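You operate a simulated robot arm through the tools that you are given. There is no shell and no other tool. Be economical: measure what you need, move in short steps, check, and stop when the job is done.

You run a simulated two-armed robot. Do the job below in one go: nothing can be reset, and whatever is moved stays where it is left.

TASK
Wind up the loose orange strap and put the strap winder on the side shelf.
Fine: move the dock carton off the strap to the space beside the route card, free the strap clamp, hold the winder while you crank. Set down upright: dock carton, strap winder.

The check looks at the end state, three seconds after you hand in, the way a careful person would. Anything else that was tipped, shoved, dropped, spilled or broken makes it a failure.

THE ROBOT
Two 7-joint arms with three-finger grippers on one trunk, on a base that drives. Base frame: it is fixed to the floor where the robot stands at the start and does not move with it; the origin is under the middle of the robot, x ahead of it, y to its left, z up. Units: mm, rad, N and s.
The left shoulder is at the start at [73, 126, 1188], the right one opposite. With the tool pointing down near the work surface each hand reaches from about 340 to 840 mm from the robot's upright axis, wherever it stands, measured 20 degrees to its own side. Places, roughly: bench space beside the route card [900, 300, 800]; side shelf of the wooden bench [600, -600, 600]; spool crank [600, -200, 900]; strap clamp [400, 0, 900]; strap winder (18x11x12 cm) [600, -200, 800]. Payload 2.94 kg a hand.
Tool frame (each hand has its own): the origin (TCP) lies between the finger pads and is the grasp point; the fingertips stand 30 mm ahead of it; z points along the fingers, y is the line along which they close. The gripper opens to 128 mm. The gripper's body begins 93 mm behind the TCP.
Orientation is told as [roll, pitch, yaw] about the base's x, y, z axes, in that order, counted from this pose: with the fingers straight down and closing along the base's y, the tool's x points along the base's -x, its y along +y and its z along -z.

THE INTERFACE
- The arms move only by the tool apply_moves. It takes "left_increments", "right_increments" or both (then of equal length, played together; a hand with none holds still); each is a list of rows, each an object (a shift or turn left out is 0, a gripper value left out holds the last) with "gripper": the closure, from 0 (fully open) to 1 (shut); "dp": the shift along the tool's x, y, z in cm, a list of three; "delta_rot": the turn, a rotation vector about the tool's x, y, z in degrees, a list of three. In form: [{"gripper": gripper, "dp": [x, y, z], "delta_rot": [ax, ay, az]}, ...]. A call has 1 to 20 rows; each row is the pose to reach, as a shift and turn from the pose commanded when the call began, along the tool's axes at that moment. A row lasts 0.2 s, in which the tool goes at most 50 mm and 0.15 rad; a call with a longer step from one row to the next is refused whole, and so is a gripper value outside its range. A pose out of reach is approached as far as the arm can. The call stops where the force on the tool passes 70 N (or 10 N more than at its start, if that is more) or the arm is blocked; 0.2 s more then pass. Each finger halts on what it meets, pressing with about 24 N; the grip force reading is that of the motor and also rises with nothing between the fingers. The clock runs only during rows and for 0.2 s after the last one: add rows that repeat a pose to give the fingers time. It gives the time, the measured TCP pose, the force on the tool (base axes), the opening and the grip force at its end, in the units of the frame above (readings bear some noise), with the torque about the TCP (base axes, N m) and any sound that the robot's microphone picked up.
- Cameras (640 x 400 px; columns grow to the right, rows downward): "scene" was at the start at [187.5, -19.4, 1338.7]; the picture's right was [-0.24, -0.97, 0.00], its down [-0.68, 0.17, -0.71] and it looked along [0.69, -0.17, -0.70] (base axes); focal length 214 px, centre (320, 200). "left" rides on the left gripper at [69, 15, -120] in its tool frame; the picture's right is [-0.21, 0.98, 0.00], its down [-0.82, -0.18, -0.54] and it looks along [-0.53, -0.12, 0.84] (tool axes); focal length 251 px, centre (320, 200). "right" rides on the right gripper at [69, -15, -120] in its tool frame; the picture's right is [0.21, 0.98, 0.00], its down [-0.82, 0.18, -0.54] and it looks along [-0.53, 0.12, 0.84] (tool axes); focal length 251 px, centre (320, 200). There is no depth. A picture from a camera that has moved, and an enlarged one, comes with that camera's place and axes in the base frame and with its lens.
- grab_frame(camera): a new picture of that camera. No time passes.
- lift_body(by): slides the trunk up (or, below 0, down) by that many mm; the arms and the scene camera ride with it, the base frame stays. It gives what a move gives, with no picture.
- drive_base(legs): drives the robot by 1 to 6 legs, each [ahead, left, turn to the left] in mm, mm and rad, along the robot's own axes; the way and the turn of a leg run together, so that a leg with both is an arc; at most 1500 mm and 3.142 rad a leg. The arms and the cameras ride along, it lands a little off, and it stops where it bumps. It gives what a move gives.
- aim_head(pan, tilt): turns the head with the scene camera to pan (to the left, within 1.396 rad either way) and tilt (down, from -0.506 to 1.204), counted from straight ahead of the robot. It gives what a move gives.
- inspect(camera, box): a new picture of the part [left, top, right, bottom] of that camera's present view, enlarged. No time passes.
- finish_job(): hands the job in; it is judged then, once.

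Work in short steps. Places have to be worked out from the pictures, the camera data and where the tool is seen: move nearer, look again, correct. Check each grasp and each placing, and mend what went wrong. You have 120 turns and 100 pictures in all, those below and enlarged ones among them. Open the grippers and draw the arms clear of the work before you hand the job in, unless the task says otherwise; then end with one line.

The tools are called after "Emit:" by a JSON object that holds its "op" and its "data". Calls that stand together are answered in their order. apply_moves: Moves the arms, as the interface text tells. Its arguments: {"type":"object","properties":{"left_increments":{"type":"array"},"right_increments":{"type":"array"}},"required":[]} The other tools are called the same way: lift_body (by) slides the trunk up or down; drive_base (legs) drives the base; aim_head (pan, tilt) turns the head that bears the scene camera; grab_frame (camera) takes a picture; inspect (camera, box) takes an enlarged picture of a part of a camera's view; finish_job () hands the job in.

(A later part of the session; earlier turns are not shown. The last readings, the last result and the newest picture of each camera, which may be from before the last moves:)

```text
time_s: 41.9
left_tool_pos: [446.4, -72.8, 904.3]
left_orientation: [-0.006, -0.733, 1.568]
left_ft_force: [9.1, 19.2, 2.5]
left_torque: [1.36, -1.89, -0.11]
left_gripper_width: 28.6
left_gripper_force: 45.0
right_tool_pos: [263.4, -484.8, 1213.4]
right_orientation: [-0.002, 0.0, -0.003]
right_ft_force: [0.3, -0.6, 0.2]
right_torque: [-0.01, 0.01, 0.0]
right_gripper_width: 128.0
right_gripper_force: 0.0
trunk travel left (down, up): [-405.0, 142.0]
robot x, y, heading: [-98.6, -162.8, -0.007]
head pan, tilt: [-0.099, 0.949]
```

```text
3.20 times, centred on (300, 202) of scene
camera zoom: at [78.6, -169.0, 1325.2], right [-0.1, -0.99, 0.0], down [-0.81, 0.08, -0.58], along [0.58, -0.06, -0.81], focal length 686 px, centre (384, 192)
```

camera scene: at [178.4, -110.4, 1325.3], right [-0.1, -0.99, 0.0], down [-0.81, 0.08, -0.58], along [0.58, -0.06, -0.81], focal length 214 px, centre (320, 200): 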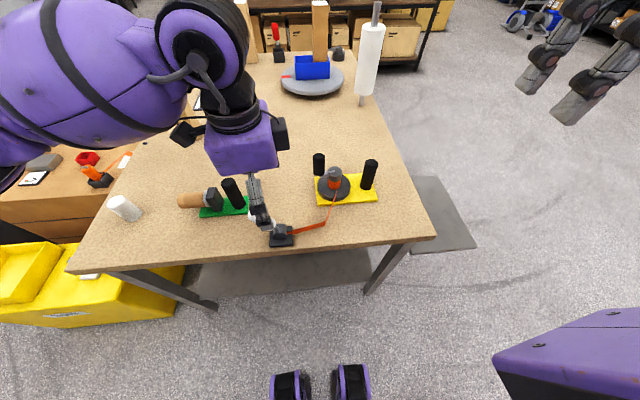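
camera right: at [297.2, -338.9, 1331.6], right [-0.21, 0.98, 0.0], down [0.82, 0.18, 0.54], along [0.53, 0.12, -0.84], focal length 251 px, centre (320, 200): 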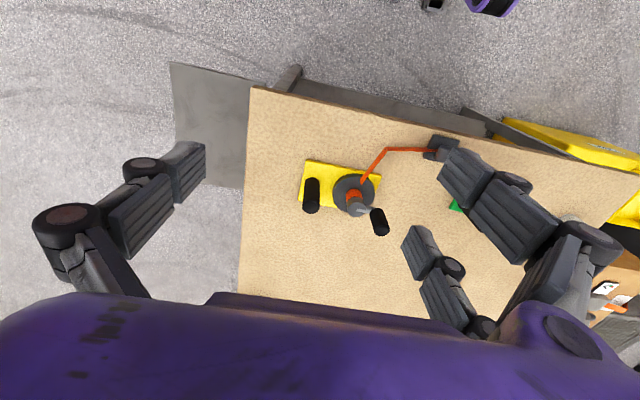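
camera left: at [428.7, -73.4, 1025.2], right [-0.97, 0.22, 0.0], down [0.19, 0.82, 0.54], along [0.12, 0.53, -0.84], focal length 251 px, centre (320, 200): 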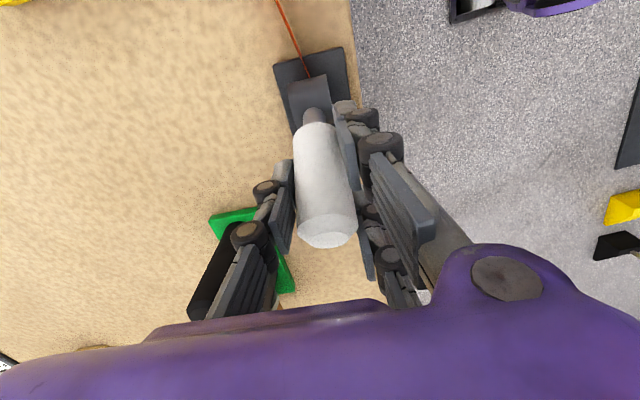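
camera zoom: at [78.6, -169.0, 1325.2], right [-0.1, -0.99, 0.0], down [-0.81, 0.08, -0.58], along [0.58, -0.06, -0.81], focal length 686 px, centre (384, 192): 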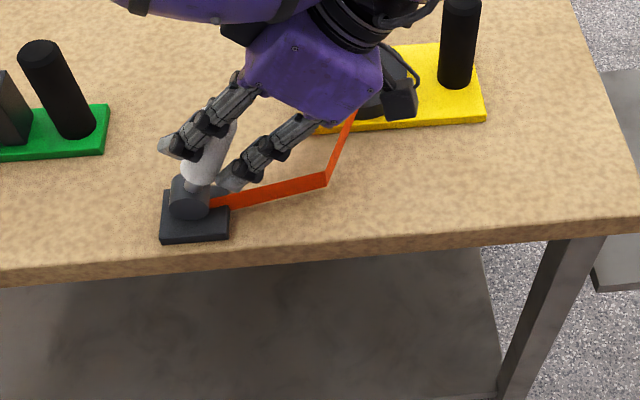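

Lever at about −28°. Continue along the arc without further tool rotation, watching for a stop.

Emit:
{"op": "apply_moves", "data": {"left_increments": [{"dp": [0.65, 0, -0.1]}, {"dp": [1.3, 0, -0.16]}, {"dp": [1.95, 0, -0.15]}, {"dp": [2.61, 0, -0.09]}, {"dp": [3.25, 0, 0.03]}, {"dp": [3.88, 0, 0.2]}, {"dp": [3.88, 0, 0.2]}]}}

Emit:
{"op": "inspect", "data": {"camera": "scene", "box": [200, 140, 400, 265]}}

```text
time_s: 42.6
left_tool_pos: [447.3, -74.8, 902.7]
left_orientation: [-0.015, -0.759, 1.589]
left_ft_force: [-11.6, 21.4, 15.2]
left_torque: [-2.34, -1.4, -1.26]
left_gripper_width: 28.0
left_gripper_force: 45.0
right_tool_pos: [261.4, -483.5, 1212.9]
right_orientation: [-0.002, -0.003, 0.003]
right_ft_force: [0.6, -0.9, -0.1]
right_torque: [0.01, -0.01, 0.0]
right_gripper_width: 127.7
right_gripper_force: 0.0
trunk travel left (down, up): [-405.0, 142.0]
robot x, y, heading: [-104.7, -163.3, 0.0]
head pan, tilt: [-0.099, 0.949]
stopped in row 3 (left hand): the force on the tool passed its limit at 75 N (the readings are from after the stop); the commanded pose is now the measured one
```

```text
3.20 times, centred on (300, 202) of scene
camera zoom: at [75.5, -168.7, 1325.3], right [-0.1, -1.0, 0.0], down [-0.81, 0.08, -0.58], along [0.58, -0.06, -0.81], focal length 686 px, centre (384, 192)
```

zoom: 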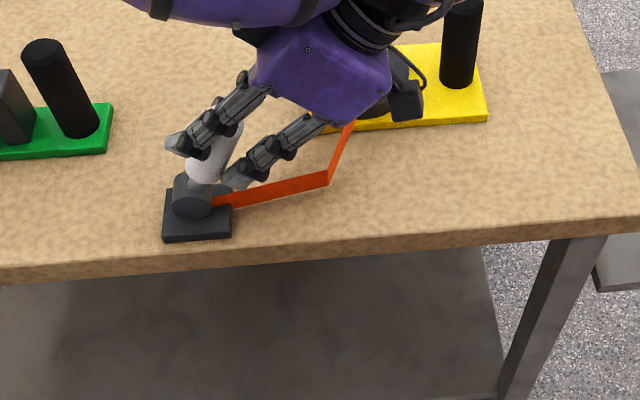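

Hit the other stop at ≈−29°: the lever is fully thrown. Release and withdraw along the tool axis, then straighten up.

Emit:
{"op": "apply_moves", "data": {"left_increments": [{"gripper": 0.7}, {"gripper": 0.5}, {"gripper": 0.4}, {"gripper": 0.4}, {"dp": [0, 0, -3]}, {"dp": [0, 0, -6]}, {"dp": [0, 0, -10]}, {"dp": [-2, 0, -13], "delta_rot": [0, 8, 0]}, {"dp": [-4, 0, -15], "delta_rot": [0, 16, 0]}, {"dp": [-6, 0, -15], "delta_rot": [0, 24, 0]}, {"dp": [-9, 0, -15], "delta_rot": [0, 32, 0]}, {"dp": [-12, 0, -15], "delta_rot": [0, 40, 0]}, {"dp": [-12, 0, -15], "delta_rot": [0, 43, 0]}]}}

Emit:
{"op": "grab_frame", "data": {"camera": "scene"}}

Emit:
{"op": "inspect", "data": {"camera": "scene", "box": [230, 130, 390, 230]}}

```text
time_s: 45.4
left_tool_pos: [447.3, -94.3, 1092.8]
left_orientation: [-0.009, -0.002, 1.572]
left_ft_force: [-0.5, -0.4, -0.1]
left_torque: [0.01, 0.02, 0.01]
left_gripper_width: 76.7
left_gripper_force: 0.0
right_tool_pos: [263.9, -487.5, 1212.0]
right_orientation: [0.001, -0.001, -0.001]
right_ft_force: [0.1, 0.5, -1.0]
right_torque: [-0.02, 0.0, 0.01]
right_gripper_width: 128.1
right_gripper_force: 0.0
trunk travel left (down, up): [-405.0, 142.0]
robot x, y, heading: [-102.5, -161.6, 0.001]
head pan, tilt: [-0.099, 0.949]
```

```text
69 pictures are left
camera scene: at [78.4, -170.8, 1325.2], right [-0.1, -1.0, 0.0], down [-0.81, 0.08, -0.58], along [0.58, -0.06, -0.81], focal length 214 px, centre (320, 200)
```

scene: 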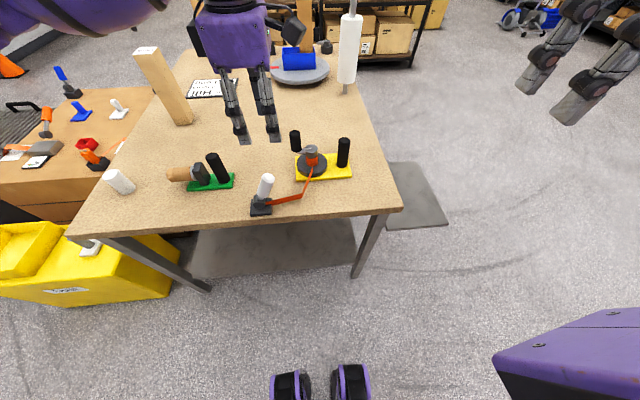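

```text
4.00 times, centred on (310, 180) of scene
camera zoom: at [78.4, -170.8, 1325.2], right [-0.1, -1.0, 0.0], down [-0.81, 0.08, -0.58], along [0.58, -0.06, -0.81], focal length 858 px, centre (360, 280)
```

zoom: 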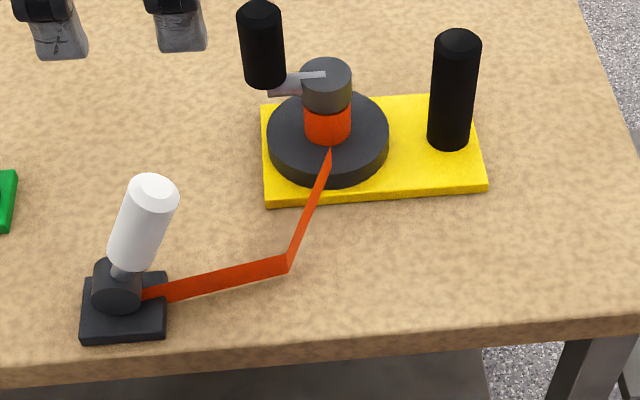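

The lever now leans the other way; strap is free at the clamp. Post at ≈(582,-297, top 912), crank knob ≈(585,-148, z 882–945), axis ≈(581,-196). The right hand will hold the post from the outer side, tilted away from the crank; first turn its yaw by −90° while moving forward up high.

Emit:
{"op": "apply_moves", "data": {"right_increments": [{"dp": [-2, 0, 0], "delta_rot": [0, 0, 7.5]}, {"dp": [-4, 0, 0], "delta_rot": [0, 0, 15]}, {"dp": [-6, 0, 0], "delta_rot": [0, 0, 22.5]}, {"dp": [-8, 0, 0], "delta_rot": [0, 0, 30]}, {"dp": [-10, 0, 0], "delta_rot": [0, 0, 37.5]}, {"dp": [-12, 0, 0], "delta_rot": [0, 0, 45]}, {"dp": [-14, 0, 0], "delta_rot": [0, 0, 52.5]}, {"dp": [-16, 0, 0], "delta_rot": [0, 0, 60]}, {"dp": [-18, 0, 0], "delta_rot": [0, 0, 67.5]}, {"dp": [-20, 0, 0], "delta_rot": [0, 0, 75]}, {"dp": [-22, 0, 0], "delta_rot": [0, 0, 82.5]}, {"dp": [-23, 0, 0], "delta_rot": [0, 0, 90]}]}}

Emit:
{"op": "grab_frame", "data": {"camera": "right"}}

```text
time_s: 48.0
left_tool_pos: [447.4, -94.5, 1092.6]
left_orientation: [-0.01, -0.002, 1.572]
left_ft_force: [0.4, -0.1, 0.0]
left_torque: [-0.02, -0.02, 0.0]
left_gripper_width: 76.7
left_gripper_force: 0.1
right_tool_pos: [493.8, -485.5, 1211.6]
right_orientation: [-0.001, -0.001, -1.575]
right_ft_force: [0.3, 0.5, 0.9]
right_torque: [-0.01, -0.01, 0.02]
right_gripper_width: 128.1
right_gripper_force: 0.0
trunk travel left (down, up): [-405.0, 142.0]
robot x, y, heading: [-102.1, -160.6, 0.0]
head pan, tilt: [-0.099, 0.949]
```

```text
67 pictures are left
camera right: at [479.2, -417.6, 1331.5], right [0.98, 0.21, 0.0], down [0.18, -0.82, 0.54], along [0.11, -0.53, -0.84], focal length 251 px, centre (320, 200)
```

right: 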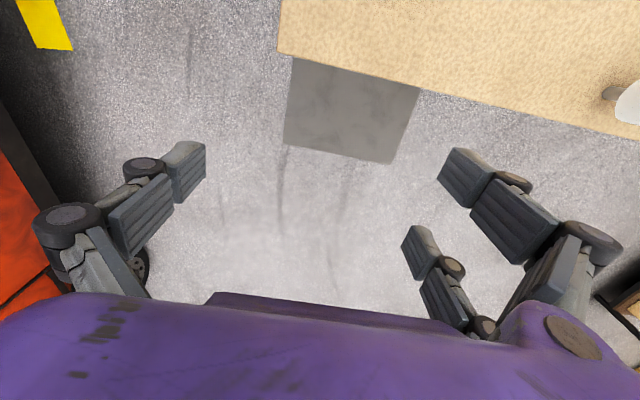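

Now tilt the right hand 60° (fingers pointing toward +y and down) while moving to a pre-grasp spot outside the post.

Emit:
{"op": "apply_moves", "data": {"right_increments": [{"dp": [0, 1.1, 0], "delta_rot": [0, 7.5, 0]}, {"dp": [0, 2.2, 0], "delta_rot": [0, 15, 0]}, {"dp": [0, 3.3, 2], "delta_rot": [0, 22.5, 0]}, {"dp": [0, 4.4, 5], "delta_rot": [0, 30, 0]}, {"dp": [0, 5.5, 8], "delta_rot": [0, 37.5, 0]}, {"dp": [0, 6.6, 11], "delta_rot": [0, 45, 0]}, {"dp": [0, 7.7, 14], "delta_rot": [0, 52.5, 0]}, {"dp": [0, 8.8, 17], "delta_rot": [0, 60, 0]}, {"dp": [1, 8.8, 21], "delta_rot": [0, 60, 0]}, {"dp": [4, 8.8, 24], "delta_rot": [0, 60, 0]}, {"dp": [4, 8.8, 24], "delta_rot": [0, 60, 0]}]}}

Emit:
{"op": "grab_frame", "data": {"camera": "right"}}

Emit:
{"op": "grab_frame", "data": {"camera": "scene"}}

```text
time_s: 50.4
left_tool_pos: [447.3, -94.5, 1092.0]
left_orientation: [-0.008, -0.002, 1.574]
left_ft_force: [-0.1, 0.4, 0.3]
left_torque: [0.03, 0.02, -0.01]
left_gripper_width: 76.6
left_gripper_force: 0.0
right_tool_pos: [558.2, -404.9, 1073.6]
right_orientation: [0.004, 0.96, -1.57]
right_ft_force: [-0.2, 0.1, 0.1]
right_torque: [0.02, 0.01, 0.04]
right_gripper_width: 127.8
right_gripper_force: 0.1
right hand out of reach, approached as far as the arm can: row 7, 8, 9, 10, 11
trunk travel left (down, up): [-405.0, 142.0]
robot x, y, heading: [-102.3, -161.8, 0.003]
head pan, tilt: [-0.099, 0.949]
```

```text
66 pictures are left
camera right: at [542.2, -463.2, 1197.4], right [0.98, 0.12, 0.18], down [0.18, -0.91, -0.36], along [0.12, 0.39, -0.91], focal length 251 px, centre (320, 200)
```

right: 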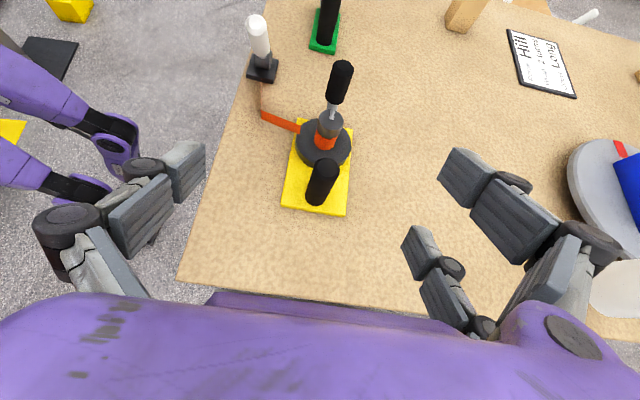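

```text
65 pictures are left
camera scene: at [77.6, -170.4, 1325.3], right [-0.1, -1.0, 0.0], down [-0.81, 0.08, -0.58], along [0.58, -0.06, -0.81], focal length 214 px, centre (320, 200)
```

scene: 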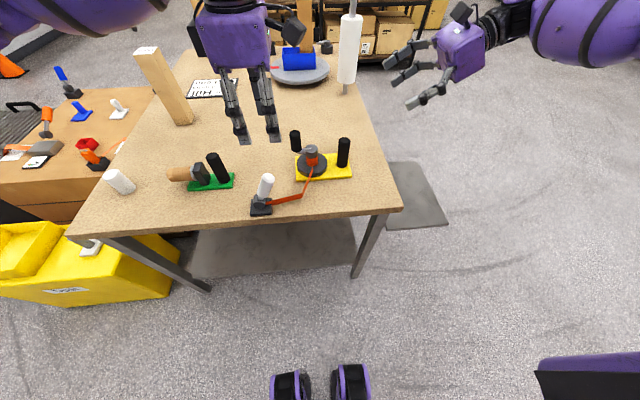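

Good view of the winder. Zoom in to see how the strap enters the spool.

Emit:
{"op": "inspect", "data": {"camera": "right", "box": [240, 50, 400, 220]}}

```text
2.35 times, centred on (320, 135) of right
camera zoom: at [542.2, -463.2, 1197.4], right [0.98, 0.12, 0.18], down [0.18, -0.91, -0.36], along [0.12, 0.39, -0.91], focal length 592 px, centre (320, 353)
```

zoom: 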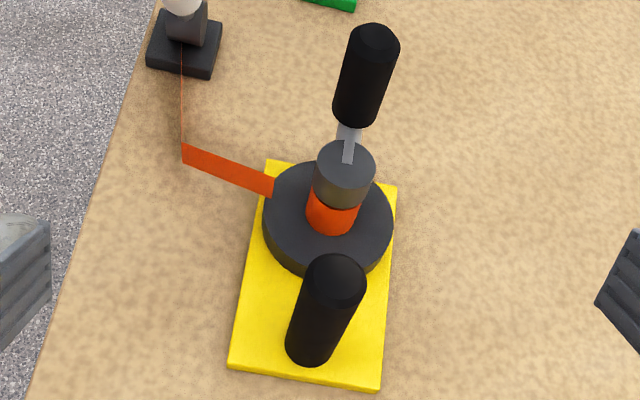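

The strap runs straight into the spool. Continue the right hand down toward the pre-grasp point and see whether reach allows it.

Emit:
{"op": "apply_moves", "data": {"right_increments": [{"dp": [3, 0.5, 1.7]}, {"dp": [6, 1, 3.4]}, {"dp": [9, 1.5, 5.1]}, {"dp": [12, 2, 7]}, {"dp": [12, 2, 7]}]}}

```text
time_s: 51.6
left_tool_pos: [447.5, -94.2, 1092.3]
left_orientation: [-0.008, -0.004, 1.572]
left_ft_force: [-0.6, -0.5, -1.0]
left_torque: [0.01, 0.01, 0.01]
left_gripper_width: 77.0
left_gripper_force: 0.1
right_tool_pos: [575.8, -287.9, 1126.8]
right_orientation: [0.004, 0.96, -1.574]
right_ft_force: [0.5, 1.0, 0.0]
right_torque: [-0.01, -0.04, 0.01]
right_gripper_width: 128.2
right_gripper_force: 0.2
right hand out of reach, approached as far as the arm can: row 4, 5
trunk travel left (down, up): [-405.0, 142.0]
robot x, y, heading: [-99.9, -163.8, 0.0]
head pan, tilt: [-0.099, 0.949]
```

I had the tool-x sign wrong (it moved up, harmless). Go now to the pre-grasp (582,-405,930).

Emit:
{"op": "apply_moves", "data": {"right_increments": [{"dp": [-3.8, 0.1, 0.3]}, {"dp": [-7.6, 0.2, 0.6]}, {"dp": [-11.4, 0.3, 0.9]}, {"dp": [-15.2, 0.4, 1.2]}, {"dp": [-19, 0.5, 1.5]}, {"dp": [-22.8, 0.6, 1.7]}, {"dp": [-22.8, 0.6, 1.7]}]}}

Emit:
{"op": "grab_frame", "data": {"camera": "right"}}

```text
time_s: 53.2
left_tool_pos: [447.3, -93.6, 1090.8]
left_orientation: [-0.01, -0.002, 1.573]
left_ft_force: [0.3, -0.1, 0.0]
left_torque: [-0.03, -0.02, 0.01]
left_gripper_width: 76.7
left_gripper_force: 0.1
right_tool_pos: [548.8, -365.4, 1007.7]
right_orientation: [0.008, 0.896, -1.571]
right_ft_force: [-0.3, -0.4, -0.3]
right_torque: [0.03, 0.0, 0.05]
right_gripper_width: 128.1
right_gripper_force: 0.2
right hand out of reach, approached as far as the arm can: row 3, 4, 5, 6, 7
trunk travel left (down, up): [-405.0, 142.0]
robot x, y, heading: [-102.9, -165.3, -0.0]
head pan, tilt: [-0.099, 0.949]
```

```text
63 pictures are left
camera right: at [532.6, -416.2, 1136.4], right [0.98, 0.13, 0.17], down [0.18, -0.94, -0.3], along [0.12, 0.33, -0.94], focal length 251 px, centre (320, 200)
```

right: 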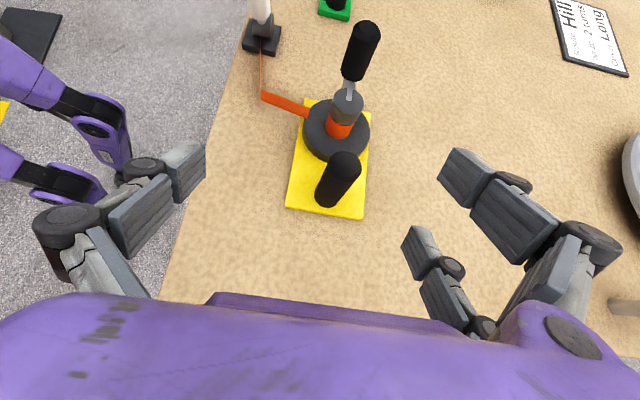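

The wrist is limited here. I drive ahead 100 and right 140 so the right arm can come in from the side more naturally.

Emit:
{"op": "drive_base", "data": {"legs": [[100, -140, 0]]}}

```text
time_s: 55.1
left_tool_pos: [546.0, -232.5, 1092.2]
left_orientation: [-0.009, -0.001, 1.572]
left_ft_force: [0.4, -0.3, 0.6]
left_torque: [0.02, -0.03, 0.01]
left_gripper_width: 76.8
left_gripper_force: 0.0
right_tool_pos: [647.4, -504.1, 1007.3]
right_orientation: [0.007, 0.896, -1.57]
right_ft_force: [0.7, 0.5, -0.1]
right_torque: [0.03, 0.02, 0.02]
right_gripper_width: 128.0
right_gripper_force: 0.1
trunk travel left (down, up): [-405.0, 142.0]
robot x, y, heading: [-4.1, -298.4, -0.002]
head pan, tilt: [-0.099, 0.949]
```

Move the right hand to the pre-grasp (582,-389,934), with 51° tilt.

Emit:
{"op": "apply_moves", "data": {"right_increments": [{"dp": [0.4, -1.7, 3.4], "gripper": 0.2}, {"dp": [0.8, -3.4, 6.8]}, {"dp": [1.2, -5, 10.2]}, {"dp": [1.5, -6.5, 13.5]}, {"dp": [1.5, -6.5, 13.5]}]}}

Emit:
{"op": "grab_frame", "data": {"camera": "right"}}

```text
time_s: 56.3
left_tool_pos: [546.3, -233.2, 1092.6]
left_orientation: [-0.011, -0.004, 1.572]
left_ft_force: [-0.6, 0.1, -0.9]
left_torque: [0.02, 0.0, -0.01]
left_gripper_width: 77.0
left_gripper_force: 0.2
right_tool_pos: [581.7, -388.9, 934.3]
right_orientation: [0.007, 0.892, -1.571]
right_ft_force: [-0.5, 0.4, 0.2]
right_torque: [-0.02, -0.01, -0.01]
right_gripper_width: 102.5
right_gripper_force: 0.1
trunk travel left (down, up): [-405.0, 142.0]
robot x, y, heading: [-9.5, -304.0, 0.001]
head pan, tilt: [-0.099, 0.949]
```

```text
62 pictures are left
camera right: at [564.3, -439.4, 1063.7], right [0.98, 0.13, 0.17], down [0.18, -0.94, -0.3], along [0.12, 0.32, -0.94], focal length 251 px, centre (320, 200)
```

right: 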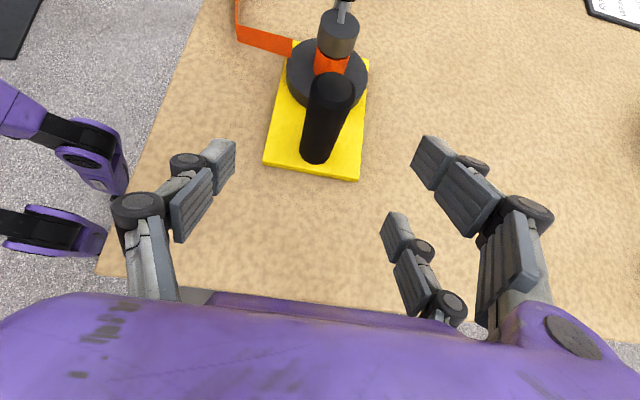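

Reached. Slide in along the fingers to the post and close.

Emit:
{"op": "apply_moves", "data": {"right_increments": [{"dp": [0, 0.1, 3.5]}, {"dp": [-0.1, 0.15, 7]}, {"dp": [-0.15, 0.15, 10.3]}, {"dp": [-0.15, 0.15, 10.3]}, {"dp": [-0.15, 0.15, 10.3], "gripper": 0.5}, {"dp": [-0.15, 0.15, 10.3], "gripper": 0.7}, {"dp": [-0.15, 0.15, 10.3], "gripper": 0.85}, {"dp": [-0.15, 0.15, 10.3], "gripper": 0.85}]}}

Emit:
{"op": "grab_frame", "data": {"camera": "right"}}

Emit:
{"op": "grab_frame", "data": {"camera": "scene"}}

```text
time_s: 58.1
left_tool_pos: [545.7, -233.4, 1092.1]
left_orientation: [-0.008, -0.003, 1.572]
left_ft_force: [-0.5, -0.6, -0.6]
left_torque: [0.01, 0.02, -0.01]
left_gripper_width: 76.7
left_gripper_force: 0.0
right_tool_pos: [552.9, -337.6, 909.8]
right_orientation: [0.007, 0.892, -1.571]
right_ft_force: [2.0, -0.6, 2.2]
right_torque: [0.06, -0.05, -0.06]
right_gripper_width: 20.0
right_gripper_force: 0.8
right hand out of reach, approached as far as the arm can: row 1, 2, 3, 4, 5, 6, 7, 8
trunk travel left (down, up): [-405.0, 142.0]
robot x, y, heading: [-6.9, -302.7, -0.003]
head pan, tilt: [-0.099, 0.949]
```

```text
61 pictures are left
camera right: at [537.1, -389.8, 1038.8], right [0.98, 0.13, 0.17], down [0.18, -0.94, -0.3], along [0.12, 0.32, -0.94], focal length 251 px, centre (320, 200)
```

right: 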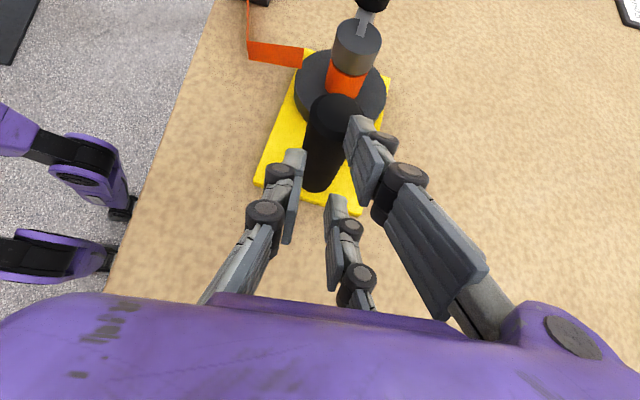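

```text
60 pictures are left
camera scene: at [176.2, -309.5, 1325.2], right [-0.1, -0.99, 0.0], down [-0.81, 0.08, -0.58], along [0.58, -0.06, -0.81], focal length 214 px, centre (320, 200)
```

scene: 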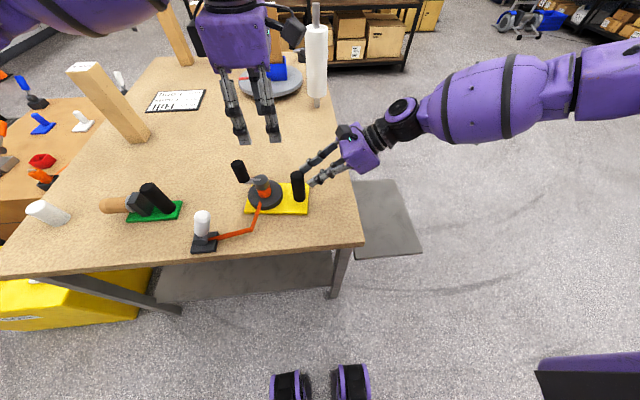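

The wrist limit dragged the hand to a wrong spot just beside the post. I back straight out first without opening, then reduce tilt to ~30°.

Emit:
{"op": "apply_moves", "data": {"right_increments": [{"dp": [0, 0, -2]}, {"dp": [0, 0, -5]}, {"dp": [0, 0, -9], "gripper": 0.3}, {"dp": [0, 0, -9], "delta_rot": [0, -7, 0], "gripper": 0.3}, {"dp": [0, 0, -9], "delta_rot": [0, -14, 0], "gripper": 0.3}, {"dp": [0, 0, -9], "delta_rot": [0, -21, 0], "gripper": 0.3}, {"dp": [0, 0, -9], "delta_rot": [0, -21, 0], "gripper": 0.3}]}}

Emit:
{"op": "grab_frame", "data": {"camera": "right"}}

```text
time_s: 59.7
left_tool_pos: [546.0, -234.4, 1092.3]
left_orientation: [-0.009, -0.004, 1.572]
left_ft_force: [0.2, -0.1, -0.3]
left_torque: [0.01, -0.03, 0.02]
left_gripper_width: 76.9
left_gripper_force: 0.0
right_tool_pos: [552.1, -411.6, 965.8]
right_orientation: [0.003, 0.529, -1.576]
right_ft_force: [0.1, -0.1, 0.0]
right_torque: [0.02, -0.01, 0.01]
right_gripper_width: 89.6
right_gripper_force: 0.1
trunk travel left (down, up): [-405.0, 142.0]
robot x, y, heading: [-5.2, -301.5, 0.0]
head pan, tilt: [-0.099, 0.949]
```

```text
59 pictures are left
camera right: at [536.8, -412.5, 1103.8], right [0.98, 0.18, 0.11], down [0.17, -0.98, 0.05], along [0.12, -0.03, -0.99], focal length 251 px, centre (320, 200)
```

right: 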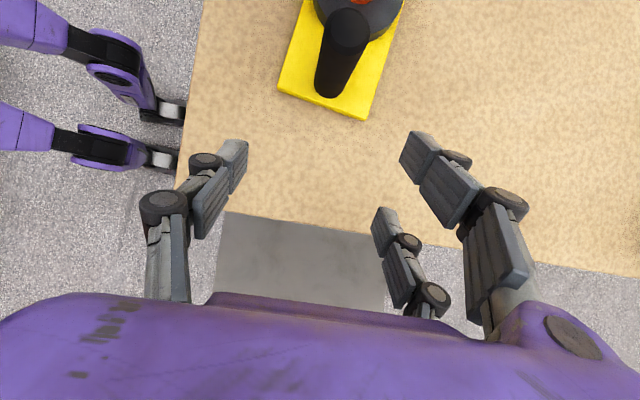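

The post now appears near x≈558: the closing finger nudged the winder. Check it in the scene.

Emit:
{"op": "inspect", "data": {"camera": "scene", "box": [190, 140, 350, 260]}}

```text
3.33 times, centred on (270, 200) of scene
camera zoom: at [182.3, -328.0, 1339.7], right [-0.31, -0.95, 0.0], down [-0.66, 0.21, -0.72], along [0.69, -0.22, -0.69], focal length 715 px, centre (487, 200)
```

zoom: 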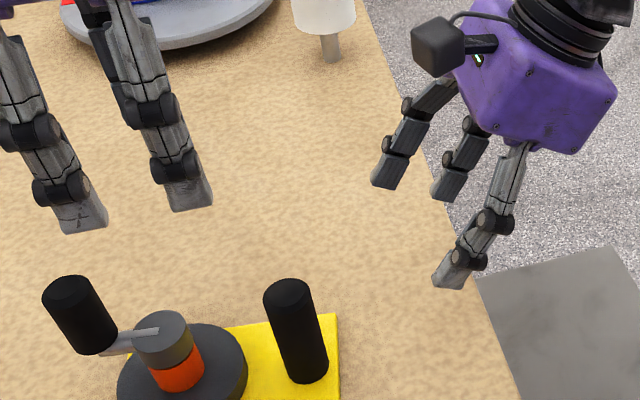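

The head seems to have moved on its own; re-aim it at the winder and look again.

Emit:
{"op": "aim_head", "data": {"pan": 0.15, "tilt": 0.95}}

Emit:
{"op": "grab_frame", "data": {"camera": "scene"}}

```text
time_s: 60.4
left_tool_pos: [546.0, -232.0, 1092.2]
left_orientation: [-0.011, -0.001, 1.573]
left_ft_force: [-0.3, 0.7, 0.3]
left_torque: [-0.03, 0.0, 0.01]
left_gripper_width: 77.1
left_gripper_force: 0.1
right_tool_pos: [552.6, -409.3, 967.6]
right_orientation: [0.007, 0.528, -1.574]
right_ft_force: [-0.6, 0.4, 0.4]
right_torque: [-0.02, 0.0, -0.04]
right_gripper_width: 89.5
right_gripper_force: 0.0
trunk travel left (down, up): [-405.0, 142.0]
robot x, y, heading: [-3.6, -299.3, 0.001]
head pan, tilt: [0.15, 0.949]
```

```text
57 pictures are left
camera scene: at [182.0, -327.2, 1339.5], right [-0.31, -0.95, 0.0], down [-0.66, 0.21, -0.72], along [0.69, -0.22, -0.69], focal length 214 px, centre (320, 200)
```

scene: 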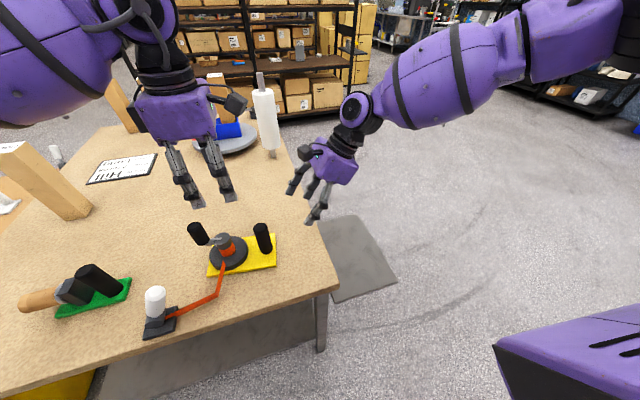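

Camera data match the clamp's known place, so I trust them. Zoom on the winder.

Emit:
{"op": "inspect", "data": {"camera": "scene", "box": [170, 200, 300, 290]}}

```text
4.44 times, centred on (235, 245) of scene
camera zoom: at [182.0, -327.2, 1339.5], right [-0.31, -0.95, 0.0], down [-0.66, 0.21, -0.72], along [0.69, -0.22, -0.69], focal length 953 px, centre (698, 0)
```

zoom: 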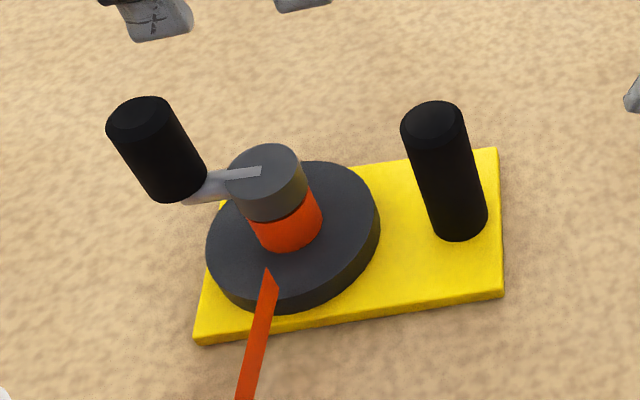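

Winder now: post (556,-288), axis (575,-190), knob (582,-142). Move the right hand to just above/outside the post at 30° tilt and verify reach before closing.

Emit:
{"op": "apply_moves", "data": {"right_increments": [{"dp": [1.5, 0.1, 3]}, {"dp": [3, 0.2, 6]}, {"dp": [4.3, 0.3, 8.5]}, {"dp": [4.3, 0.3, 11]}, {"dp": [4.3, 0.3, 11]}]}}

Emit:
{"op": "grab_frame", "data": {"camera": "right"}}

```text
time_s: 61.6
left_tool_pos: [545.7, -234.0, 1092.0]
left_orientation: [-0.009, -0.004, 1.573]
left_ft_force: [0.5, 0.4, -0.6]
left_torque: [-0.01, -0.01, 0.03]
left_gripper_width: 76.8
left_gripper_force: 0.0
right_tool_pos: [537.1, -347.7, 914.7]
right_orientation: [0.006, 0.527, -1.576]
right_ft_force: [-0.4, 0.4, -0.3]
right_torque: [0.0, -0.02, 0.02]
right_gripper_width: 89.6
right_gripper_force: 0.1
right hand out of reach, approached as far as the arm can: row 3, 4, 5
trunk travel left (down, up): [-405.0, 142.0]
robot x, y, heading: [-4.0, -302.5, 0.001]
head pan, tilt: [0.15, 0.949]
```

```text
55 pictures are left
camera right: at [520.7, -348.9, 1053.3], right [0.98, 0.18, 0.11], down [0.17, -0.98, 0.05], along [0.12, -0.03, -0.99], focal length 251 px, centre (320, 200)
```

right: 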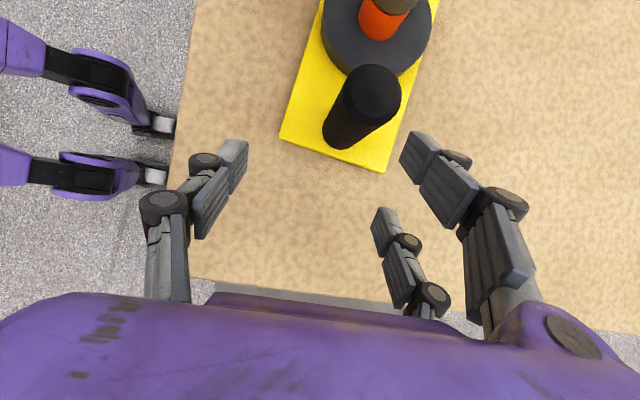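

Still limited: the hand is too far inward of this shoulder for that yaw. Raise the right hand clear, then shift the base left so the post is straight ahead of the right shoulder.

Emit:
{"op": "apply_moves", "data": {"right_increments": [{"dp": [2.2, 0, -3.8]}, {"dp": [4.4, 0, -7.6]}, {"dp": [6.2, 0, -10.6]}, {"dp": [6.2, 0, -10.6]}]}}

Emit:
{"op": "drive_base", "data": {"legs": [[-30, 120, 0]]}}

```text
time_s: 62.6
left_tool_pos: [546.6, -233.1, 1091.6]
left_orientation: [-0.008, -0.003, 1.573]
left_ft_force: [0.0, 0.4, -0.3]
left_torque: [0.03, 0.0, 0.0]
left_gripper_width: 76.9
left_gripper_force: 0.0
right_tool_pos: [535.3, -348.1, 1039.3]
right_orientation: [0.006, 0.527, -1.575]
right_ft_force: [0.1, -0.2, 1.9]
right_torque: [0.01, -0.02, -0.02]
right_gripper_width: 89.8
right_gripper_force: 0.1
trunk travel left (down, up): [-405.0, 142.0]
robot x, y, heading: [-2.0, -304.9, 0.002]
head pan, tilt: [0.15, 0.949]
```

```text
time_s: 64.3
left_tool_pos: [516.9, -112.3, 1091.7]
left_orientation: [-0.01, -0.002, 1.573]
left_ft_force: [0.0, 0.5, 0.1]
left_torque: [0.02, -0.01, -0.04]
left_gripper_width: 76.9
left_gripper_force: 0.0
right_tool_pos: [506.1, -227.3, 1040.7]
right_orientation: [0.006, 0.529, -1.574]
right_ft_force: [1.1, 0.3, -0.6]
right_torque: [-0.01, 0.01, 0.03]
right_gripper_width: 89.7
right_gripper_force: 0.0
trunk travel left (down, up): [-405.0, 142.0]
robot x, y, heading: [-31.7, -182.5, 0.001]
head pan, tilt: [0.15, 0.949]
```

Shift the right hand to above/outside the post from this stance.

Emit:
{"op": "apply_moves", "data": {"right_increments": [{"dp": [-3.5, 1.7, -0.9]}, {"dp": [-7, 3.4, -1.8]}, {"dp": [-10.4, 5, -2.6]}, {"dp": [-12.4, 5, 1]}, {"dp": [-14, 5, 4]}, {"dp": [-14, 5, 4]}]}}

```text
time_s: 65.8
left_tool_pos: [516.6, -112.4, 1093.1]
left_orientation: [-0.01, -0.001, 1.573]
left_ft_force: [-0.7, -0.4, 0.8]
left_torque: [0.0, 0.0, -0.01]
left_gripper_width: 76.9
left_gripper_force: 0.0
right_tool_pos: [555.0, -329.2, 935.3]
right_orientation: [0.006, 0.528, -1.573]
right_ft_force: [0.2, 0.3, -0.3]
right_torque: [0.0, 0.01, 0.01]
right_gripper_width: 89.4
right_gripper_force: 0.1
trunk travel left (down, up): [-405.0, 142.0]
robot x, y, heading: [-33.4, -178.8, -0.006]
head pan, tilt: [0.15, 0.949]
```

Reached without limit. Slide in to the post; check before closing.

Emit:
{"op": "apply_moves", "data": {"right_increments": [{"dp": [-0.4, 0.1, 3]}, {"dp": [-0.8, 0.1, 6]}, {"dp": [-1, 0.1, 8.7]}, {"dp": [-1, 0.1, 8.7]}]}}

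Emit:
{"op": "grab_frame", "data": {"camera": "right"}}

```text
time_s: 66.8
left_tool_pos: [516.6, -111.3, 1092.4]
left_orientation: [-0.008, -0.003, 1.572]
left_ft_force: [-0.1, 0.6, -0.3]
left_torque: [0.01, -0.04, 0.02]
left_gripper_width: 76.8
left_gripper_force: 0.0
right_tool_pos: [547.5, -300.6, 864.4]
right_orientation: [0.007, 0.529, -1.576]
right_ft_force: [0.6, -1.0, 0.2]
right_torque: [0.0, 0.0, 0.01]
right_gripper_width: 89.8
right_gripper_force: 0.1
right hand out of reach, approached as far as the arm can: row 3, 4
trunk travel left (down, up): [-405.0, 142.0]
robot x, y, heading: [-35.5, -182.6, 0.003]
head pan, tilt: [0.15, 0.949]
```

```text
54 pictures are left
camera right: at [531.1, -301.9, 1001.8], right [0.98, 0.18, 0.11], down [0.17, -0.98, 0.05], along [0.12, -0.03, -0.99], focal length 251 px, centre (320, 200)
```

right: 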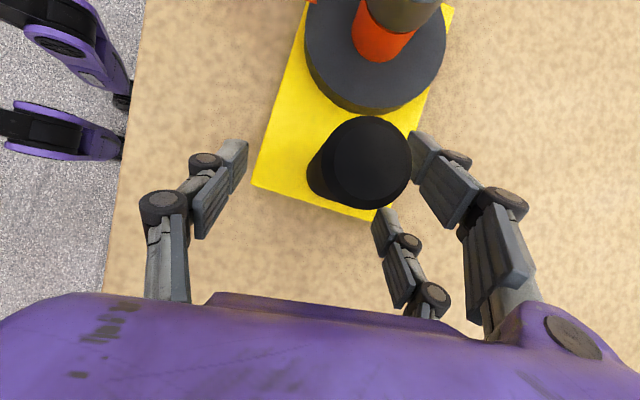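

Within ~10 mm of the plan, with the post between the fingers. Close on it.

Emit:
{"op": "apply_moves", "data": {"right_increments": [{"gripper": 0.5}, {"gripper": 0.65}, {"gripper": 0.8}, {"gripper": 0.9}, {"gripper": 0.9}]}}

Emit:
{"op": "grab_frame", "data": {"camera": "right"}}

Emit:
{"op": "grab_frame", "data": {"camera": "scene"}}

```text
time_s: 68.0
left_tool_pos: [517.1, -111.1, 1093.4]
left_orientation: [-0.009, -0.003, 1.571]
left_ft_force: [-0.8, -0.8, 0.4]
left_torque: [-0.02, -0.01, 0.0]
left_gripper_width: 76.9
left_gripper_force: 0.0
right_tool_pos: [547.4, -299.6, 864.6]
right_orientation: [0.007, 0.531, -1.576]
right_ft_force: [1.9, -0.7, 4.3]
right_torque: [-0.23, 0.52, 0.14]
right_gripper_width: 34.2
right_gripper_force: 23.8
trunk travel left (down, up): [-405.0, 142.0]
robot x, y, heading: [-31.8, -183.5, 0.001]
head pan, tilt: [0.15, 0.949]
```

```text
53 pictures are left
camera right: at [530.9, -301.8, 1002.4], right [0.98, 0.18, 0.11], down [0.17, -0.98, 0.05], along [0.12, -0.03, -0.99], focal length 251 px, centre (320, 200)
```

right: 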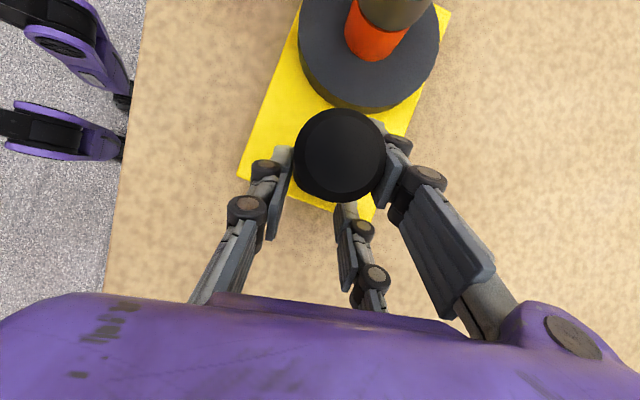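

```text
52 pictures are left
camera scene: at [146.1, -169.7, 1325.3], right [0.15, -0.99, 0.0], down [-0.8, -0.12, -0.58], along [0.58, 0.09, -0.81], focal length 214 px, centre (320, 200)
```

scene: 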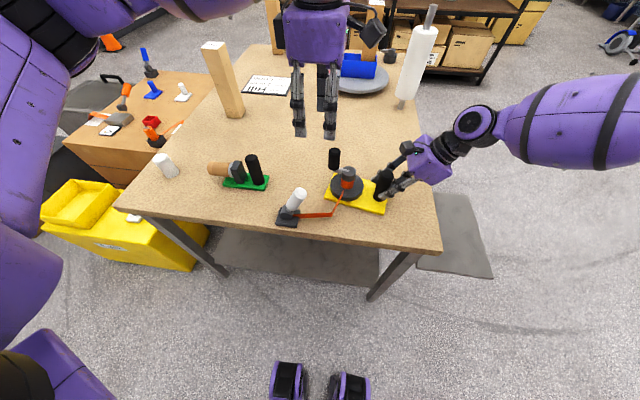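

Post held (34 mm). Now locate the knob precisely.

Emit:
{"op": "inspect", "data": {"camera": "scene", "box": [290, 140, 410, 220]}}

```text
5.00 times, centred on (350, 180) of scene
camera zoom: at [146.1, -169.7, 1325.3], right [0.15, -0.99, 0.0], down [-0.8, -0.12, -0.58], along [0.58, 0.09, -0.81], focal length 1072 px, centre (170, 300)
```

zoom: 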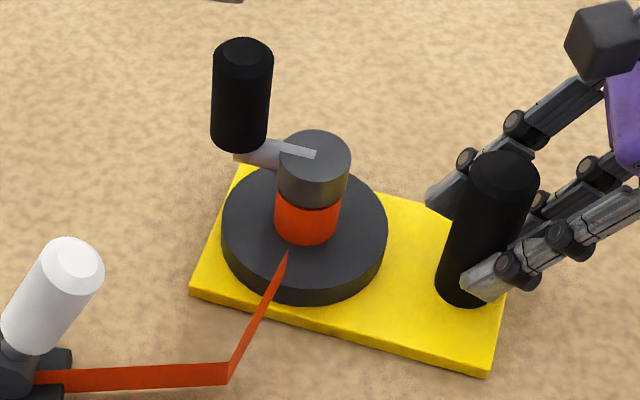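

Knob ≈(581,-142, z 880–945), axis ≈(567,-187), radius ≈47. Bring the left hand above the knob with yaw back to 0.

Emit:
{"op": "apply_moves", "data": {"left_increments": [{"dp": [0.3, -0.6, 0], "delta_rot": [0, 0, 8]}, {"dp": [0.6, -1.2, 0], "delta_rot": [0, 0, 16]}, {"dp": [0.9, -1.8, 0], "delta_rot": [0, 0, 24]}, {"dp": [1.2, -2.4, 0], "delta_rot": [0, 0, 32]}, {"dp": [1.5, -3, 0], "delta_rot": [0, 0, 40]}, {"dp": [1.8, -3.6, 0], "delta_rot": [0, 0, 48]}, {"dp": [2.1, -4.2, 0], "delta_rot": [0, 0, 56]}, {"dp": [2.4, -4.8, 0.5], "delta_rot": [0, 0, 64]}, {"dp": [2.7, -5.4, 1], "delta_rot": [0, 0, 72]}, {"dp": [2.9, -5.9, 1.5], "delta_rot": [0, 0, 80]}, {"dp": [3.1, -6.4, 2], "delta_rot": [0, 0, 88]}, {"dp": [3.1, -6.4, 2.5], "delta_rot": [0, 0, 90]}, {"dp": [3.1, -6.4, 2.5], "delta_rot": [0, 0, 90]}]}}

Emit:
{"op": "grab_frame", "data": {"camera": "left"}}

```text
time_s: 70.8
left_tool_pos: [579.9, -141.8, 1067.0]
left_orientation: [0.003, -0.007, 0.0]
left_ft_force: [0.0, 0.0, 0.2]
left_torque: [0.0, -0.01, -0.02]
left_gripper_width: 76.9
left_gripper_force: 0.0
right_tool_pos: [547.5, -300.5, 863.9]
right_orientation: [0.006, 0.529, -1.573]
right_ft_force: [2.7, -0.2, 9.0]
right_torque: [0.17, 0.72, 0.07]
right_gripper_width: 34.4
right_gripper_force: 23.9
trunk travel left (down, up): [-405.0, 142.0]
robot x, y, heading: [-28.9, -182.8, -0.0]
head pan, tilt: [0.15, 0.949]
```

```text
50 pictures are left
camera left: at [509.1, -127.9, 1187.3], right [0.21, 0.98, 0.0], down [0.82, -0.18, 0.55], along [0.54, -0.11, -0.84], focal length 251 px, centre (320, 200)
```

left: 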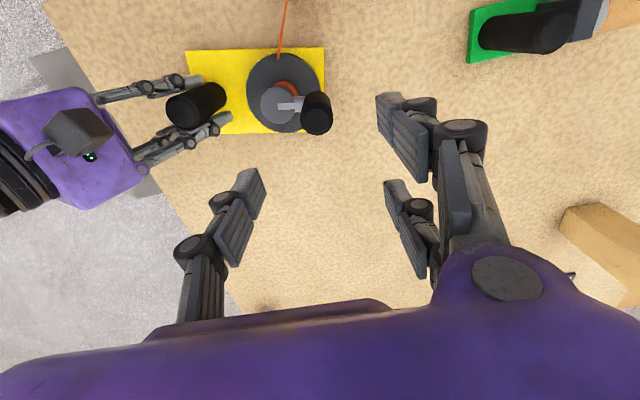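

Aligned over the knob (≈(578,-143)). Descend to z≈925 and close.

Emit:
{"op": "apply_moves", "data": {"left_increments": [{"dp": [0.1, -0.1, 4.5]}, {"dp": [0.2, -0.1, 9]}, {"dp": [0.2, -0.1, 13]}, {"dp": [0.2, -0.1, 14.2]}, {"dp": [0.2, -0.1, 14.2], "gripper": 0.6}, {"dp": [0.2, -0.1, 14.2], "gripper": 0.75}, {"dp": [0.2, -0.1, 14.2], "gripper": 0.85}, {"dp": [0.2, -0.1, 14.2], "gripper": 0.85}]}}

Emit:
{"op": "inspect", "data": {"camera": "scene", "box": [290, 130, 410, 220]}}

```text
time_s: 72.5
left_tool_pos: [579.4, -146.2, 927.5]
left_orientation: [-0.002, -0.008, 0.001]
left_ft_force: [-3.6, -13.4, 0.5]
left_torque: [-0.36, 0.1, 0.06]
left_gripper_width: 24.2
left_gripper_force: 24.4
right_tool_pos: [546.6, -298.3, 863.7]
right_orientation: [0.008, 0.533, -1.575]
right_ft_force: [3.4, 9.3, 8.1]
right_torque: [-0.18, 0.48, 0.06]
right_gripper_width: 34.4
right_gripper_force: 24.2
trunk travel left (down, up): [-405.0, 142.0]
robot x, y, heading: [-34.3, -176.8, -0.001]
head pan, tilt: [0.15, 0.949]
```

```text
4.44 times, centred on (350, 175) of scene
camera zoom: at [146.1, -169.8, 1325.2], right [0.15, -0.99, 0.0], down [-0.8, -0.12, -0.58], along [0.58, 0.09, -0.81], focal length 953 px, centre (187, 311)
```

zoom: 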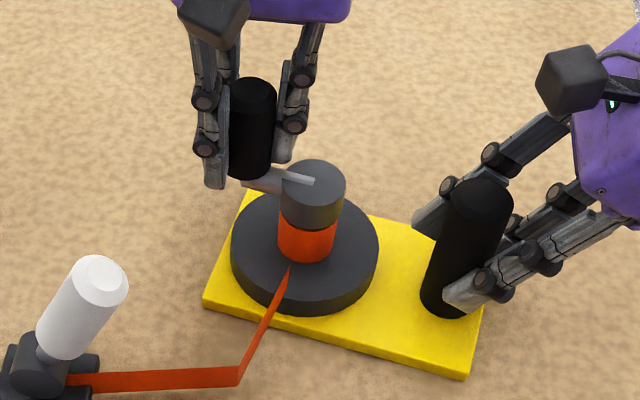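

Knob is between the fingers but width 24 mm is less than its ~31 mm diameter — perhaps off-centre. Look with the left camera.

Emit:
{"op": "inspect", "data": {"camera": "left", "box": [220, 60, 440, 320]}}

```text
1.54 times, centred on (330, 190) of left
camera zoom: at [509.0, -130.9, 1045.5], right [0.21, 0.98, 0.0], down [0.82, -0.18, 0.55], along [0.53, -0.12, -0.84], focal length 387 px, centre (305, 215)
```

zoom: 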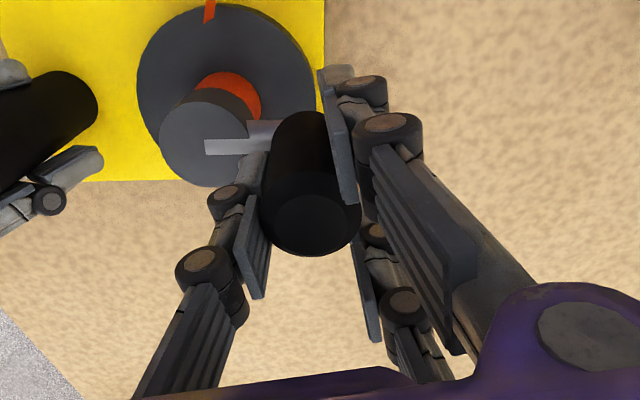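

Knob centre is ≈8 mm nearer than the TCP; reopen, shift −8 mm in x, and regrasp.

Emit:
{"op": "apply_moves", "data": {"left_increments": [{"gripper": 0.55}, {"gripper": 0.5}, {"dp": [0.8, -0.1, 0], "gripper": 0.5}, {"dp": [0.8, -0.1, 0], "gripper": 0.7}, {"dp": [0.8, -0.1, 0], "gripper": 0.85}, {"dp": [0.8, -0.1, 0], "gripper": 0.85}]}}

Emit:
{"op": "inspect", "data": {"camera": "left", "box": [220, 60, 440, 320]}}

```text
time_s: 74.0
left_tool_pos: [571.6, -146.5, 926.5]
left_orientation: [0.0, -0.009, 0.001]
left_ft_force: [-1.0, -9.9, -3.1]
left_torque: [-0.24, 0.07, -0.06]
left_gripper_width: 26.1
left_gripper_force: 4.8
right_tool_pos: [545.9, -300.4, 863.7]
right_orientation: [0.007, 0.53, -1.573]
right_ft_force: [0.6, 9.6, 7.2]
right_torque: [0.0, 0.52, 0.16]
right_gripper_width: 34.4
right_gripper_force: 23.8
trunk travel left (down, up): [-405.0, 142.0]
robot x, y, heading: [-32.3, -181.0, 0.003]
head pan, tilt: [0.15, 0.949]
```

```text
1.54 times, centred on (330, 190) of left
camera zoom: at [500.4, -131.2, 1045.3], right [0.21, 0.98, 0.0], down [0.82, -0.18, 0.55], along [0.54, -0.12, -0.84], focal length 387 px, centre (305, 215)
```

zoom: 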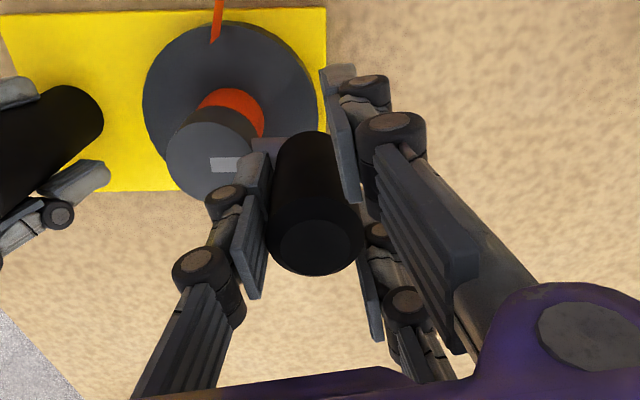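

Now centred. Try a first clockwise eighth-turn around the estimated axis (560,-190), r≈44, in small steps, and check forces.

Emit:
{"op": "apply_moves", "data": {"left_increments": [{"dp": [0.05, -0.4, 0], "gripper": 0.9}, {"dp": [0.05, -0.4, 0]}, {"dp": [-0.48, -0.6, 0]}, {"dp": [-1.0, -0.84, 0]}, {"dp": [-1.47, -1.17, 0]}, {"dp": [-1.91, -1.54, 0]}, {"dp": [-2.28, -1.97, 0]}, {"dp": [-2.61, -2.45, 0]}, {"dp": [-2.61, -2.45, 0]}]}}

Emit:
{"op": "inspect", "data": {"camera": "scene", "box": [270, 130, 430, 230]}}

```text
time_s: 76.0
left_tool_pos: [598.9, -166.6, 925.4]
left_orientation: [0.002, -0.013, 0.004]
left_ft_force: [11.0, 10.6, 2.6]
left_torque: [0.21, 0.0, -0.06]
left_gripper_width: 20.4
left_gripper_force: 23.8
right_tool_pos: [546.0, -300.0, 864.4]
right_orientation: [0.009, 0.529, -1.575]
right_ft_force: [-3.2, -8.1, 15.2]
right_torque: [-0.38, 0.54, 0.69]
right_gripper_width: 34.1
right_gripper_force: 24.2
trunk travel left (down, up): [-405.0, 142.0]
robot x, y, heading: [-34.3, -182.5, -0.001]
head pan, tilt: [0.15, 0.949]
```

```text
4.00 times, centred on (350, 180) of scene
camera zoom: at [145.7, -169.1, 1325.4], right [0.15, -0.99, 0.0], down [-0.8, -0.12, -0.58], along [0.58, 0.09, -0.81], focal length 858 px, centre (200, 280)
```

zoom: 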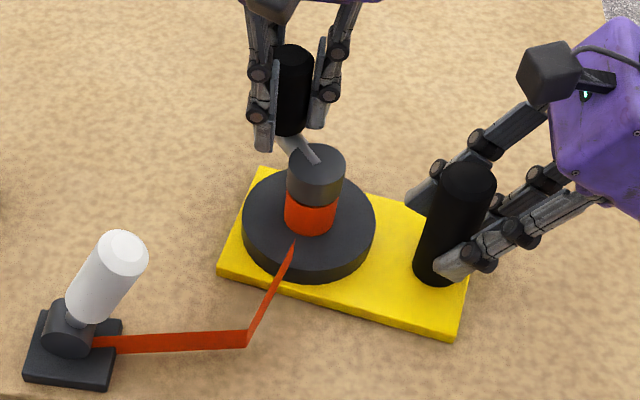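

The crank turns. The grip width dropped to 20 mm and the force points outward, so the true radius is larger; check with the left camera.

Emit:
{"op": "inspect", "data": {"camera": "left", "box": [220, 60, 440, 320]}}

```text
1.54 times, centred on (330, 190) of left
camera zoom: at [528.4, -152.7, 1045.5], right [0.21, 0.98, 0.01], down [0.82, -0.18, 0.55], along [0.54, -0.11, -0.83], focal length 387 px, centre (305, 215)
```

zoom: 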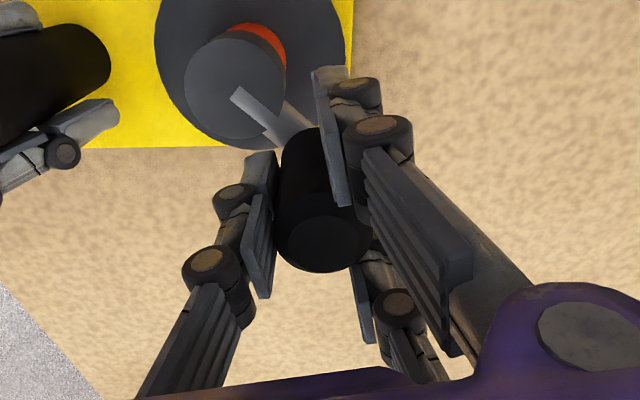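

Grip looks fine. I re-grip 10 mm higher for clearance to the right hand, and continue clockwise to about −60°.

Emit:
{"op": "apply_moves", "data": {"left_increments": [{"gripper": 0.6}, {"dp": [0, 0, -1], "gripper": 0.6}, {"dp": [-0.2, 0.1, -1], "gripper": 0.8}, {"dp": [-0.2, 0.1, -1], "gripper": 0.9}, {"dp": [-0.2, 0.1, -1], "gripper": 0.9}, {"dp": [-0.74, -0.85, -1]}, {"dp": [-0.95, -1.62, -1]}, {"dp": [-1.02, -2.42, -1]}, {"dp": [-0.95, -3.22, -1]}, {"dp": [-0.74, -3.99, -1]}, {"dp": [-0.4, -4.72, -1]}, {"dp": [0.06, -5.38, -1]}, {"dp": [0.62, -5.94, -1]}, {"dp": [1.28, -6.4, -1]}, {"dp": [1.28, -6.4, -1]}]}}

Emit:
{"op": "grab_frame", "data": {"camera": "scene"}}

Emit:
{"op": "inspect", "data": {"camera": "left", "box": [100, 0, 440, 320]}}

```text
time_s: 79.2
left_tool_pos: [584.1, -231.9, 936.0]
left_orientation: [0.002, -0.009, 0.001]
left_ft_force: [0.2, -0.4, -0.2]
left_torque: [0.0, -0.02, 0.0]
left_gripper_width: 12.7
left_gripper_force: 0.0
right_tool_pos: [547.4, -300.9, 863.8]
right_orientation: [0.006, 0.528, -1.573]
right_ft_force: [0.7, -1.3, 4.6]
right_torque: [-0.08, 0.61, 0.11]
right_gripper_width: 34.1
right_gripper_force: 24.0
trunk travel left (down, up): [-405.0, 142.0]
robot x, y, heading: [-33.3, -177.4, 0.003]
head pan, tilt: [0.15, 0.949]
```

```text
44 pictures are left
camera scene: at [146.0, -169.8, 1325.3], right [0.15, -0.99, 0.0], down [-0.8, -0.12, -0.58], along [0.58, 0.09, -0.81], focal length 214 px, centre (320, 200)
```

scene: 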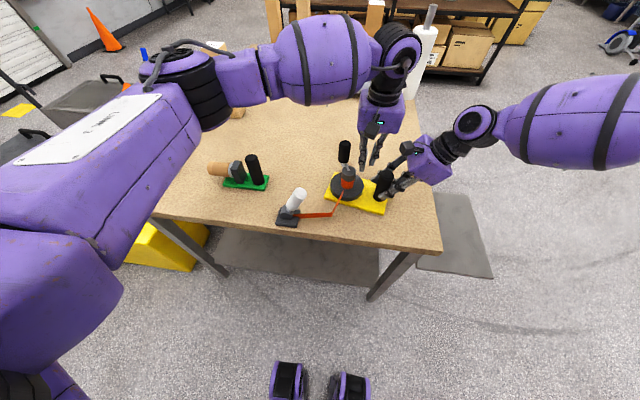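

```text
1.25 times, centred on (270, 160) of left
camera zoom: at [514.2, -218.5, 1055.0], right [0.21, 0.98, 0.0], down [0.82, -0.18, 0.55], along [0.54, -0.11, -0.84], focal length 314 px, centre (382, 250)
```

zoom: 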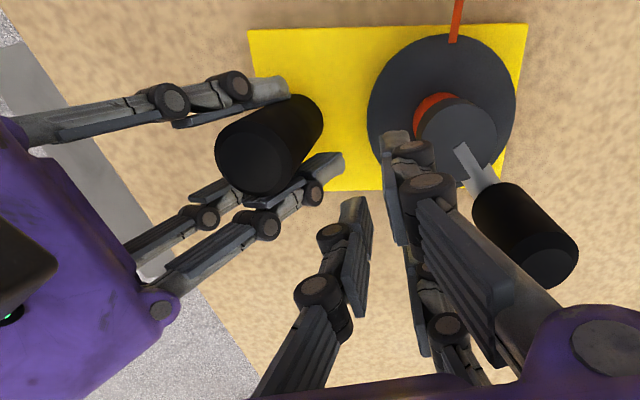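

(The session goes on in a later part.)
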